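You operate a simulated robot arm through the tools that you are given. There is no shell and no other tool. Be economical: measure what you need, move in short steps, check, and stop when the job is done.

You are at the controls of a simulated robot arm. One attempt, no reset.

TASK
Take the bun from the top of the wide steel table and leave it on top of the mug.
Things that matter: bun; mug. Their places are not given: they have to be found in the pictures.

It is judged by the outcome, as a careful person would: the job done as asked, and still so three seconds after it is handed in. It fails if anything else is knocked over, pushed out of place, dropped, spilled or broken.

THE ROBOT
A 7-joint arm with a two-finger parallel gripper, fixed in place. Base frame: the origin is at the foot of the arm, x ahead of it, y to its left, z up; the work surface is at about z = 0. Lengths are in mm, angles in degrees, forces in N, time in s.
With the tool pointing down near the work surface it reaches from about 240 to 620 mm from the base axis. Its first joint turns from -66.0 to 66.0 degrees. Payload 2.6 kg.
The TCP is the grasp point between the finger pads, 30 mm short of the fingertips. In the tool frame z runs along the fingers and y along their closing line. Largest opening 94 mm; finger width 28, thickness 10; the body of the gripper, 50 by 96 mm, starts 55 mm behind the TCP.
Orientation is told as [roll, pitch, yaw] about the base's x, y, z axes, in that order, counted from this pose: with the fingers straight down and closing along the base's y, the tool's x points along the base's -x, its y along +y and its z along -z.

THE INTERFACE
- The arm moves only by the tool drive_tool. Its argument "targets" is a list of rows, each an object of numbers (a shift or turn left out is 0, a gripper value left out holds the last): "grip": the closure in counts, from 0 (fully open) to 255 (shut); "dx", "dy", "dz": the shift along the base's x, y, z in cm; "rx", "ry", "rz": the turn, a rotation vector about the base's x, y, z in degrees. In form: [{"grip": .., "dx": .., "dy": .., "dz": .., "rx": .., "ry": .., "rz": ..}, ...]. A call has 1 to 10 rows; each row is the pose to reach, as a shift and turn from the pose commanded when the call began. Rows are played at 5 a second. More than 50 mm and 8.6 degrees between two rows, or a gripper value outside its range, and nothing of the call is played. A pose out of reach is approached as far as the arm can. The call stops where the force on the tool passes 40 N (or 10 N more than at its start, if that is more) or the arm is blocked; 0.2 s more then pass. The fingers move at their own pace (about 72 mm/s each) and stop on an object; they squeeze with about 35 N. The grip force told is the motor's: it shows also when the fingers shut on nothing. Time passes only in rows, and 0.2 s behind the last, so rows that repeat a pose let the fingers close. It gives the time, the measured TCP pose, the force on the tool (base axes), the opening and the grip force at its end, in the units of the frame above (readings bear some noise).
- Cameras (640 x 400 px; columns grow to the right, rows downward): "scene" is fixed at [46.4, 454.2, 561.2]; the picture's right is [-0.50, -0.86, 0.00], its down [-0.61, 0.35, -0.71] and it looks along [0.61, -0.36, -0.71] (base axes); focal length 277 px, centre (320, 200). "wrist" rides on the gripper at [-37, 0, -58] in the tool frame; the picture's right is [0.00, -1.00, 0.00], its down [0.97, 0.00, -0.24] and it looks along [0.24, 0.00, 0.97] (tool axes); focal length 218 px, centre (320, 200).
- camera(camera): a new picture of that camera. The clock stands still meanwhile.
- locate(camera, pixels): for up to 12 pixels [column, row] of the newest picture of that camera ("zoom" is the newest enlarged one), the place [x, y, z] in the base frame of the surface seen there, good to about 2 mm, but the place of the scene camera against the robot may be out by one fixed shift of up to 18 mm in any direction. The clock stands still meanwhile.
- enlarge(camera, box): a new picture of the part [left, top, right, bottom] of that camera's present view, enlarged. The clock stands still meanwhile.
- hand_in(): hands the job in; it is judged then, once.

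Keep the steps short. Do not move on a guess: measure, check each grasp and each placing, and mend mistakes. In all there are 60 turns and 22 pictures (those below and enlarged ones count). Leave the gripper open and the arm clear of the work at the hand-in unless told otherwise, and finish with a single line.

The tools are called after "Emit:" by a JSON object that holds its "op" and its "data". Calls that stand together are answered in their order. drive_tool: Moves the arm, as the interface text tells. Its arguments: {"type":"object","properties":{"targets":{"type":"array"}},"required":["targets"]} The other tools are called the same way: camera (camera) takes a picture; locate (camera, pixels) gives the place of the surface under pixels of a picture; enlarge (camera, box) takes an enlarged picture of a part of a camera's view; hand_in () hands the job in.

At the start:

```text
clock: 0.0
position: [359.4, 231.2, 322.9]
ee_rot: [0.0, 0.0, 0.0]
contact_force: [0.5, -0.1, -0.6]
opening: 94.2
finger_force: 0.0
```

scene: 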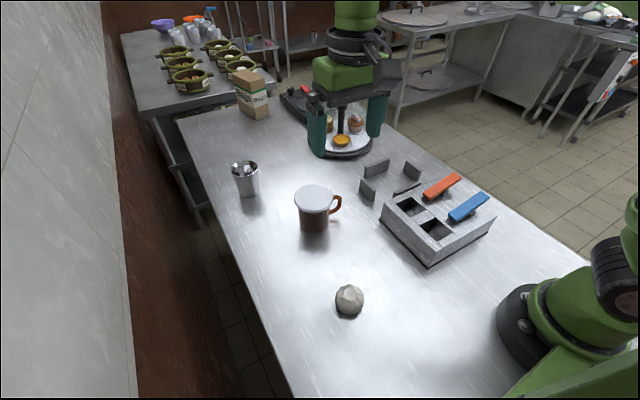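
wrist: 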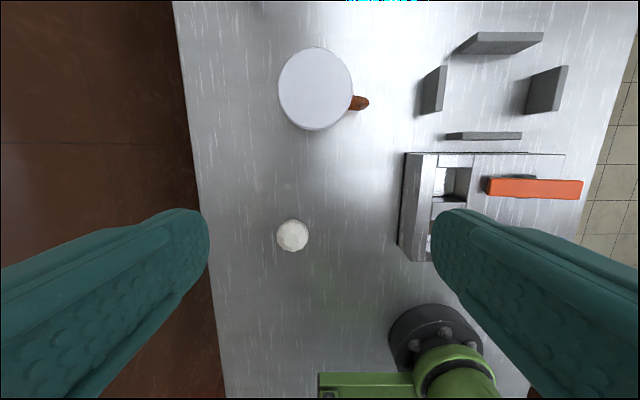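

I see the bun at scene (349,300) / wrist (292,236), and a mug with a flat, lid-like top at wrist (316,88). I'll measure both in the wrist view and take an enlarged view of them.

Emit:
{"op": "locate", "data": {"camera": "wrist", "pixels": [[292, 236], [278, 236], [306, 236], [292, 222], [292, 250], [316, 88], [285, 88], [346, 88], [316, 55], [316, 122], [360, 103], [250, 236]]}}

Emit:
{"op": "locate", "data": {"camera": "scene", "pixels": [[349, 288], [349, 300], [349, 314], [314, 200], [300, 200], [330, 195], [314, 188], [314, 225], [337, 204], [349, 330]]}}

Emit:
{"op": "enlarge", "data": {"camera": "scene", "box": [260, 170, 400, 330]}}

```text
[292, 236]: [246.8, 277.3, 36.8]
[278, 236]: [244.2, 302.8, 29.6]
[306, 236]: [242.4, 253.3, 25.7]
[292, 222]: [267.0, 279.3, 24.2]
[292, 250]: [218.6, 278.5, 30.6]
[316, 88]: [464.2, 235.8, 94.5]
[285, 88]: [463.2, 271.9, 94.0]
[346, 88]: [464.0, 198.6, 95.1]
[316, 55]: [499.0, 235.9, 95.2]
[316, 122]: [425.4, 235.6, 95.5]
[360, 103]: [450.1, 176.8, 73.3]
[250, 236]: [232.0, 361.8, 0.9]
```

```text
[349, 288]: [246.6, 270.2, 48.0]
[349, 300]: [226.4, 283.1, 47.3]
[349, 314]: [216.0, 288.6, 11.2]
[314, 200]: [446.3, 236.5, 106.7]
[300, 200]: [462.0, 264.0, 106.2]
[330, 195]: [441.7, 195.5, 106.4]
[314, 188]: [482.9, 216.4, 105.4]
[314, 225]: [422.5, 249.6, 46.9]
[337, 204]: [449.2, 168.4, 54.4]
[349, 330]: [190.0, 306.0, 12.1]
```

```text
2.50 times, centred on (330, 250) of scene
```

zoom: 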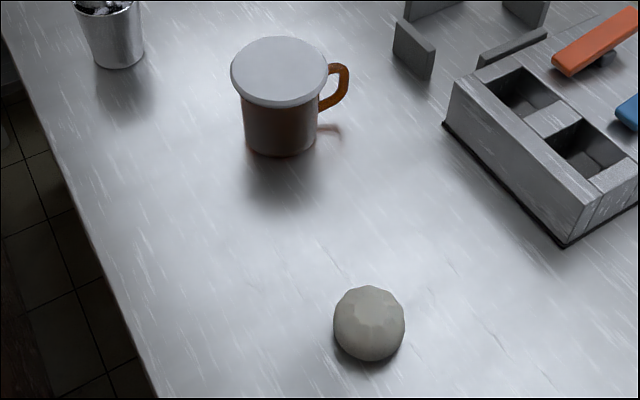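

The bun is about 52 mm wide and 37 mm high, near (244, 278). The mug's flat top is at z≈95, centred near (464, 236). I'll move above the bun, staying high, and look again.

Emit:
{"op": "drive_tool", "data": {"targets": [{"grip": 0, "dx": -2.3, "dy": 0.9, "dz": -2.4}, {"dx": -4.6, "dy": 1.9, "dz": -4.8}, {"dx": -6.9, "dy": 2.8, "dz": -7.2}, {"dx": -9.2, "dy": 3.8, "dz": -9.6}, {"dx": -11.5, "dy": 4.7, "dz": -12}, {"dx": -11.5, "dy": 4.7, "dz": -12}]}}

Emit:
{"op": "camera", "data": {"camera": "wrist"}}

```text
clock: 1.4
position: [243.5, 275.2, 200.3]
ee_rot: [0.1, -0.1, -0.1]
contact_force: [0.3, -0.3, 0.0]
opening: 93.9
finger_force: 0.1
```

```text
18 pictures are left
```

wrist: 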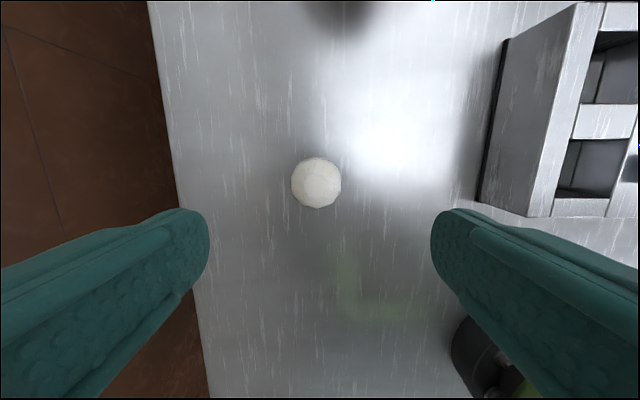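

The bun is seen at (316,183), spanning columns 291–342 and rows 157–209. I'll measure its edges.

Emit:
{"op": "locate", "data": {"camera": "wrist", "pixels": [[316, 183], [293, 183], [339, 183], [316, 160], [316, 206], [316, 195], [316, 170], [316, 225]]}}

```text
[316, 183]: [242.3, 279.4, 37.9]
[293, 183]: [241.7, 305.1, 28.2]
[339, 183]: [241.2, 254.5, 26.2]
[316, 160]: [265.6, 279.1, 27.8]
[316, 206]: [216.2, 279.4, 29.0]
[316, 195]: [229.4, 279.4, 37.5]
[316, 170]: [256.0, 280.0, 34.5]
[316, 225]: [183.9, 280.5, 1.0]
```

The bun's centre is (241, 279.7) and its top is at 38. I'll descend to TCP z≈36, so the fingertips sit at about z 6.

Emit:
{"op": "drive_tool", "data": {"targets": [{"dx": -0.25, "dy": 0.45, "dz": -3}, {"dx": -0.25, "dy": 0.45, "dz": -6.5}, {"dx": -0.25, "dy": 0.45, "dz": -10}, {"dx": -0.25, "dy": 0.45, "dz": -13}, {"dx": -0.25, "dy": 0.45, "dz": -15}, {"dx": -0.25, "dy": 0.45, "dz": -16.4}, {"dx": -0.25, "dy": 0.45, "dz": -16.4}]}}

```text
clock: 3.0
position: [241.5, 282.4, 40.1]
ee_rot: [0.0, 0.0, 0.0]
contact_force: [0.1, -0.1, 0.2]
opening: 94.1
finger_force: 0.1
```

It reads z 40.1 and y 282.4. I'll trim down 4 mm and −2 mm in y, then close.

Emit:
{"op": "drive_tool", "data": {"targets": [{"dy": -0.2, "dz": -0.4}, {"dy": -0.2, "dz": -0.4}, {"grip": 255, "dy": -0.2, "dz": -0.4}, {"dy": -0.2, "dz": -0.4}, {"dy": -0.2, "dz": -0.4}, {"dy": -0.2, "dz": -0.4}]}}

```text
clock: 4.4
position: [239.9, 280.4, 36.7]
ee_rot: [0.0, 0.0, 0.0]
contact_force: [-0.4, -0.7, 0.6]
opening: 55.7
finger_force: 35.1
```

The fingers are holding at 55.7 mm with 35 N. I'll lift straight up and check.

Emit:
{"op": "drive_tool", "data": {"targets": [{"dz": 1}, {"dz": 3}, {"dz": 6}, {"dz": 9}, {"dz": 12}, {"dz": 15}, {"dz": 15}]}}

Emit:
{"op": "camera", "data": {"camera": "wrist"}}

Emit:
{"op": "camera", "data": {"camera": "scene"}}

```text
clock: 6.0
position: [241.7, 277.4, 186.7]
ee_rot: [-0.1, 0.1, 0.0]
contact_force: [-0.2, -0.4, -1.4]
opening: 55.5
finger_force: 34.5
```

```text
17 pictures are left
```

wrist: 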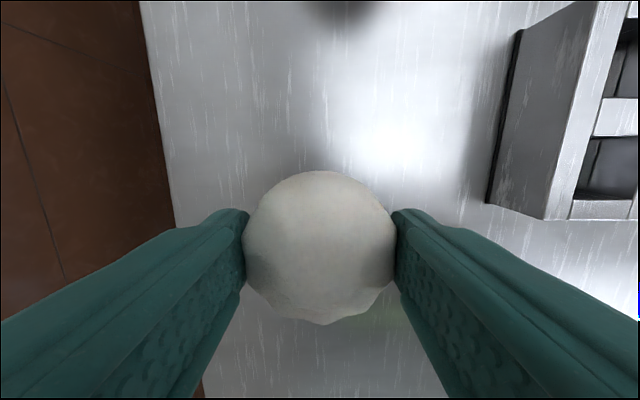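

```text
16 pictures are left
```

scene: 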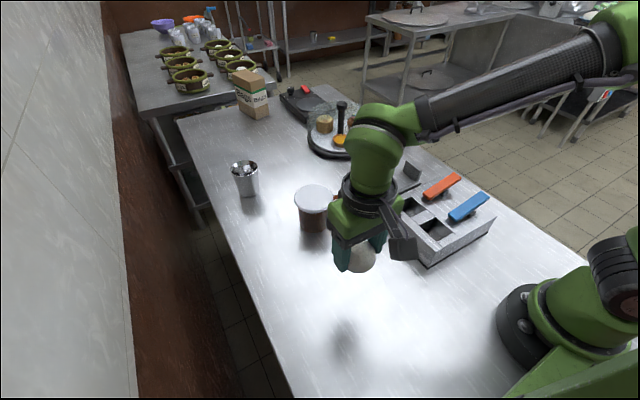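

The bun is firmly held. I'll carry it over the mug at the same height, leaving its underside about 60 mm above the lid.

Emit:
{"op": "drive_tool", "data": {"targets": [{"dx": 2.0, "dy": -0.4, "dz": 0.5}, {"dx": 5, "dy": -1, "dz": 1}, {"dx": 8, "dy": -1.6, "dz": 1}, {"dx": 11, "dy": -2.2, "dz": 1}, {"dx": 14, "dy": -2.8, "dz": 1}, {"dx": 17, "dy": -3.4, "dz": 1}, {"dx": 20, "dy": -4.1, "dz": 1}, {"dx": 22.2, "dy": -4.5, "dz": 1}, {"dx": 22.2, "dy": -4.5, "dz": 1}]}}

Emit:
{"op": "camera", "data": {"camera": "wrist"}}

Emit:
{"op": "enlarge", "data": {"camera": "scene", "box": [240, 110, 400, 260]}}

```text
clock: 8.0
position: [464.9, 235.7, 193.9]
ee_rot: [-0.1, 0.0, 0.0]
contact_force: [0.0, -1.1, -0.1]
opening: 55.8
finger_force: 35.2
```

```text
15 pictures are left
```

wrist: 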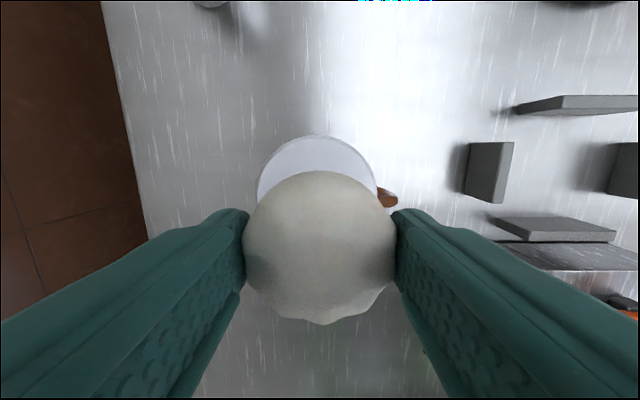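

```text
2.67 times, centred on (320, 185) of scene
```

zoom: 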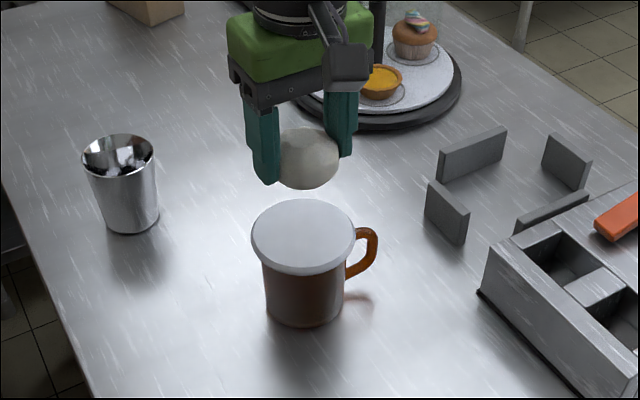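

I'll confirm where the lid's far edge and sides are relative to the bun.

Emit:
{"op": "locate", "data": {"camera": "wrist", "pixels": [[317, 138], [261, 190], [374, 190], [317, 180], [265, 240], [375, 240], [320, 240], [320, 310]]}}

Emit:
{"op": "locate", "data": {"camera": "zoom", "pixels": [[304, 202], [256, 235], [352, 235], [304, 268], [304, 237], [308, 186], [310, 155]]}}

```text
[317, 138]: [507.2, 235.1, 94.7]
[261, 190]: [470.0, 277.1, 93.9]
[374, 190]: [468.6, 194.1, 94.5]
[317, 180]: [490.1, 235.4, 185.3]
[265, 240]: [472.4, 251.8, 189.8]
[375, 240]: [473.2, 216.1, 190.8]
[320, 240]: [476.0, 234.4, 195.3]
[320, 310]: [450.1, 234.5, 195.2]
```

```text
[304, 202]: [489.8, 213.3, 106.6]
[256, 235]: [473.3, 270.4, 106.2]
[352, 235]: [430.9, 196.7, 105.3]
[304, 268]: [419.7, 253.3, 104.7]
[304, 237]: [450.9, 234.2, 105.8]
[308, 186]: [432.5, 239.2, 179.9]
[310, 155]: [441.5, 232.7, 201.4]
```

The lid is centred at (465, 235.6), and the bun is well aligned over it. The bun's underside is at about 157, so I'll lower 58 mm and then creep.

Emit:
{"op": "drive_tool", "data": {"targets": [{"dz": -1.5}, {"dz": -3}, {"dz": -4.5}, {"dz": -5.3}, {"dz": -5.8}, {"dz": -5.8}]}}

```text
clock: 9.4
position: [463.0, 236.2, 137.0]
ee_rot: [0.0, 0.0, 0.0]
contact_force: [0.0, 0.0, 0.2]
opening: 55.7
finger_force: 34.7
```

No contact yet. I'll creep down 3 mm.

Emit:
{"op": "drive_tool", "data": {"targets": [{"dz": -0.15}, {"dz": -0.3}, {"dz": -0.3}]}}

Emit:
{"op": "enlarge", "data": {"camera": "scene", "box": [270, 140, 370, 240]}}

```text
clock: 10.2
position: [462.4, 235.3, 135.0]
ee_rot: [0.0, 0.0, 0.0]
contact_force: [-0.4, -0.4, -0.1]
opening: 55.5
finger_force: 34.9
```

```text
4.00 times, centred on (320, 190) of scene
```

zoom: 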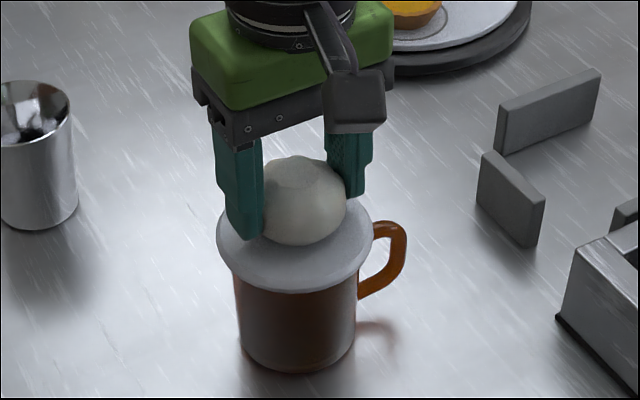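

Nearly on the lid, and the force is still zero. I'll keep creeping by 1 mm.

Emit:
{"op": "drive_tool", "data": {"targets": [{"dz": -0.1}, {"dz": -0.1}]}}

Emit:
{"op": "drive_tool", "data": {"targets": [{"dz": -0.1}, {"dz": -0.1}]}}

```text
clock: 10.8
position: [463.7, 235.1, 133.4]
ee_rot: [-0.1, 0.0, 0.0]
contact_force: [0.2, 0.0, 0.2]
opening: 55.6
finger_force: 35.5
```

```text
clock: 11.4
position: [463.6, 235.2, 133.4]
ee_rot: [-0.1, 0.0, 0.0]
contact_force: [0.4, 0.4, -0.2]
opening: 55.6
finger_force: 34.8
```

Still no contact. Two more 1 mm steps.

Emit:
{"op": "drive_tool", "data": {"targets": [{"dz": -0.1}, {"dz": -0.1}]}}

Emit:
{"op": "drive_tool", "data": {"targets": [{"dz": -0.1}, {"dz": -0.1}]}}

```text
clock: 12.0
position: [463.8, 235.0, 130.4]
ee_rot: [0.0, 0.0, 0.0]
contact_force: [0.2, 0.1, -1.0]
opening: 55.7
finger_force: 35.1
```

```text
clock: 12.6
position: [463.8, 235.1, 130.7]
ee_rot: [0.0, 0.0, 0.1]
contact_force: [-1.0, -0.5, 0.9]
opening: 55.7
finger_force: 35.7
```

The force is only 0.9 N, which is ambiguous. One more 1 mm step, then check again.

Emit:
{"op": "drive_tool", "data": {"targets": [{"dz": -0.1}, {"dz": -0.1}, {"dz": -0.1}]}}

Emit:
{"op": "enlarge", "data": {"camera": "scene", "box": [290, 160, 350, 220]}}

```text
clock: 13.4
position: [465.0, 234.6, 128.7]
ee_rot: [0.0, -0.1, 0.0]
contact_force: [-1.6, -1.8, 10.7]
opening: 55.8
finger_force: 35.4
```

```text
6.67 times, centred on (320, 190) of scene
```

zoom: 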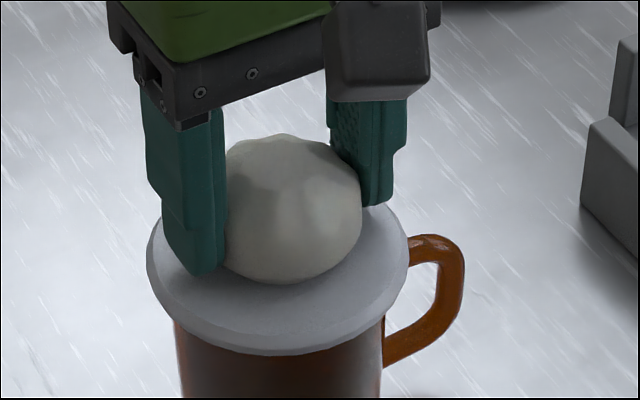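

Contact: 10.7 N upward, with the bun seated on the lid. I'll back off 0.5 mm to relieve the load and open slowly.

Emit:
{"op": "drive_tool", "data": {"targets": [{"dz": 0.05}, {"dz": 0.05, "grip": 95}, {"dz": 0.05, "grip": 85}, {"dz": 0.05, "grip": 70}, {"dz": 0.05, "grip": 40}, {"dz": 0.05, "grip": 0}, {"dz": 0.05, "grip": 0}, {"dz": 0.05, "grip": 0}]}}

Emit:
{"op": "camera", "data": {"camera": "wrist"}}

```text
clock: 15.2
position: [464.2, 235.0, 131.1]
ee_rot: [0.0, 0.0, 0.0]
contact_force: [-0.6, 0.4, 0.4]
opening: 94.2
finger_force: 0.2
```

```text
11 pictures are left
```

wrist: 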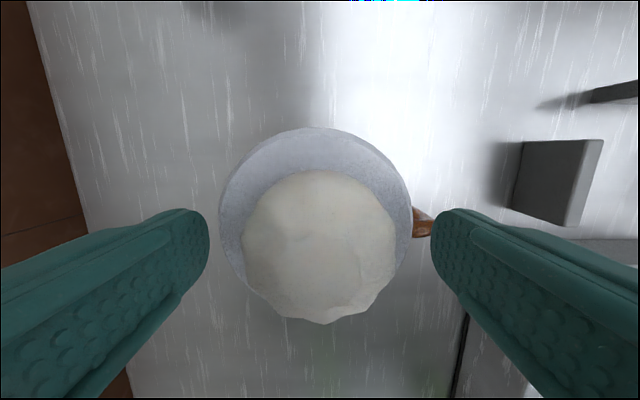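

The bun is released and sitting centrally on the lid, with the fingers clear on both sides. I'll raise straight up.

Emit:
{"op": "drive_tool", "data": {"targets": [{"dz": 1}, {"dz": 3}, {"dz": 6}, {"dz": 10}, {"dz": 14}, {"dz": 17}, {"dz": 17}]}}

Emit:
{"op": "camera", "data": {"camera": "scene"}}

Emit:
{"op": "camera", "data": {"camera": "wrist"}}

```text
clock: 16.8
position: [463.6, 235.5, 300.1]
ee_rot: [0.0, 0.0, 0.0]
contact_force: [-0.6, -0.3, 0.2]
opening: 94.2
finger_force: 0.1
```

```text
10 pictures are left
```

scene: 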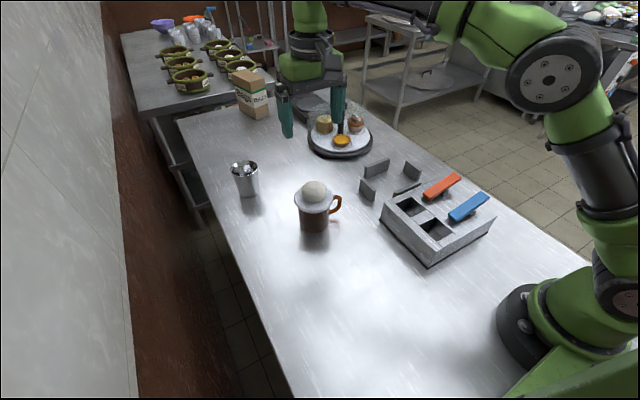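

```text
9 pictures are left
```

wrist: 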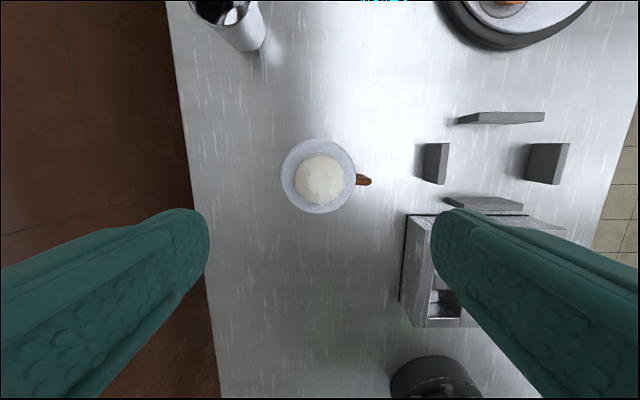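

The bun rests on the middle of the mug's lid, the mug is upright where it was, and nothing else has moved. The gripper is open and clear, so I'm handing in.

Emit:
{"op": "hand_in", "data": {}}

```text
The job is handed in.
```

The bun is on top of the mug, resting in the middle of its lid, and the job is handed in with the gripper open and clear.
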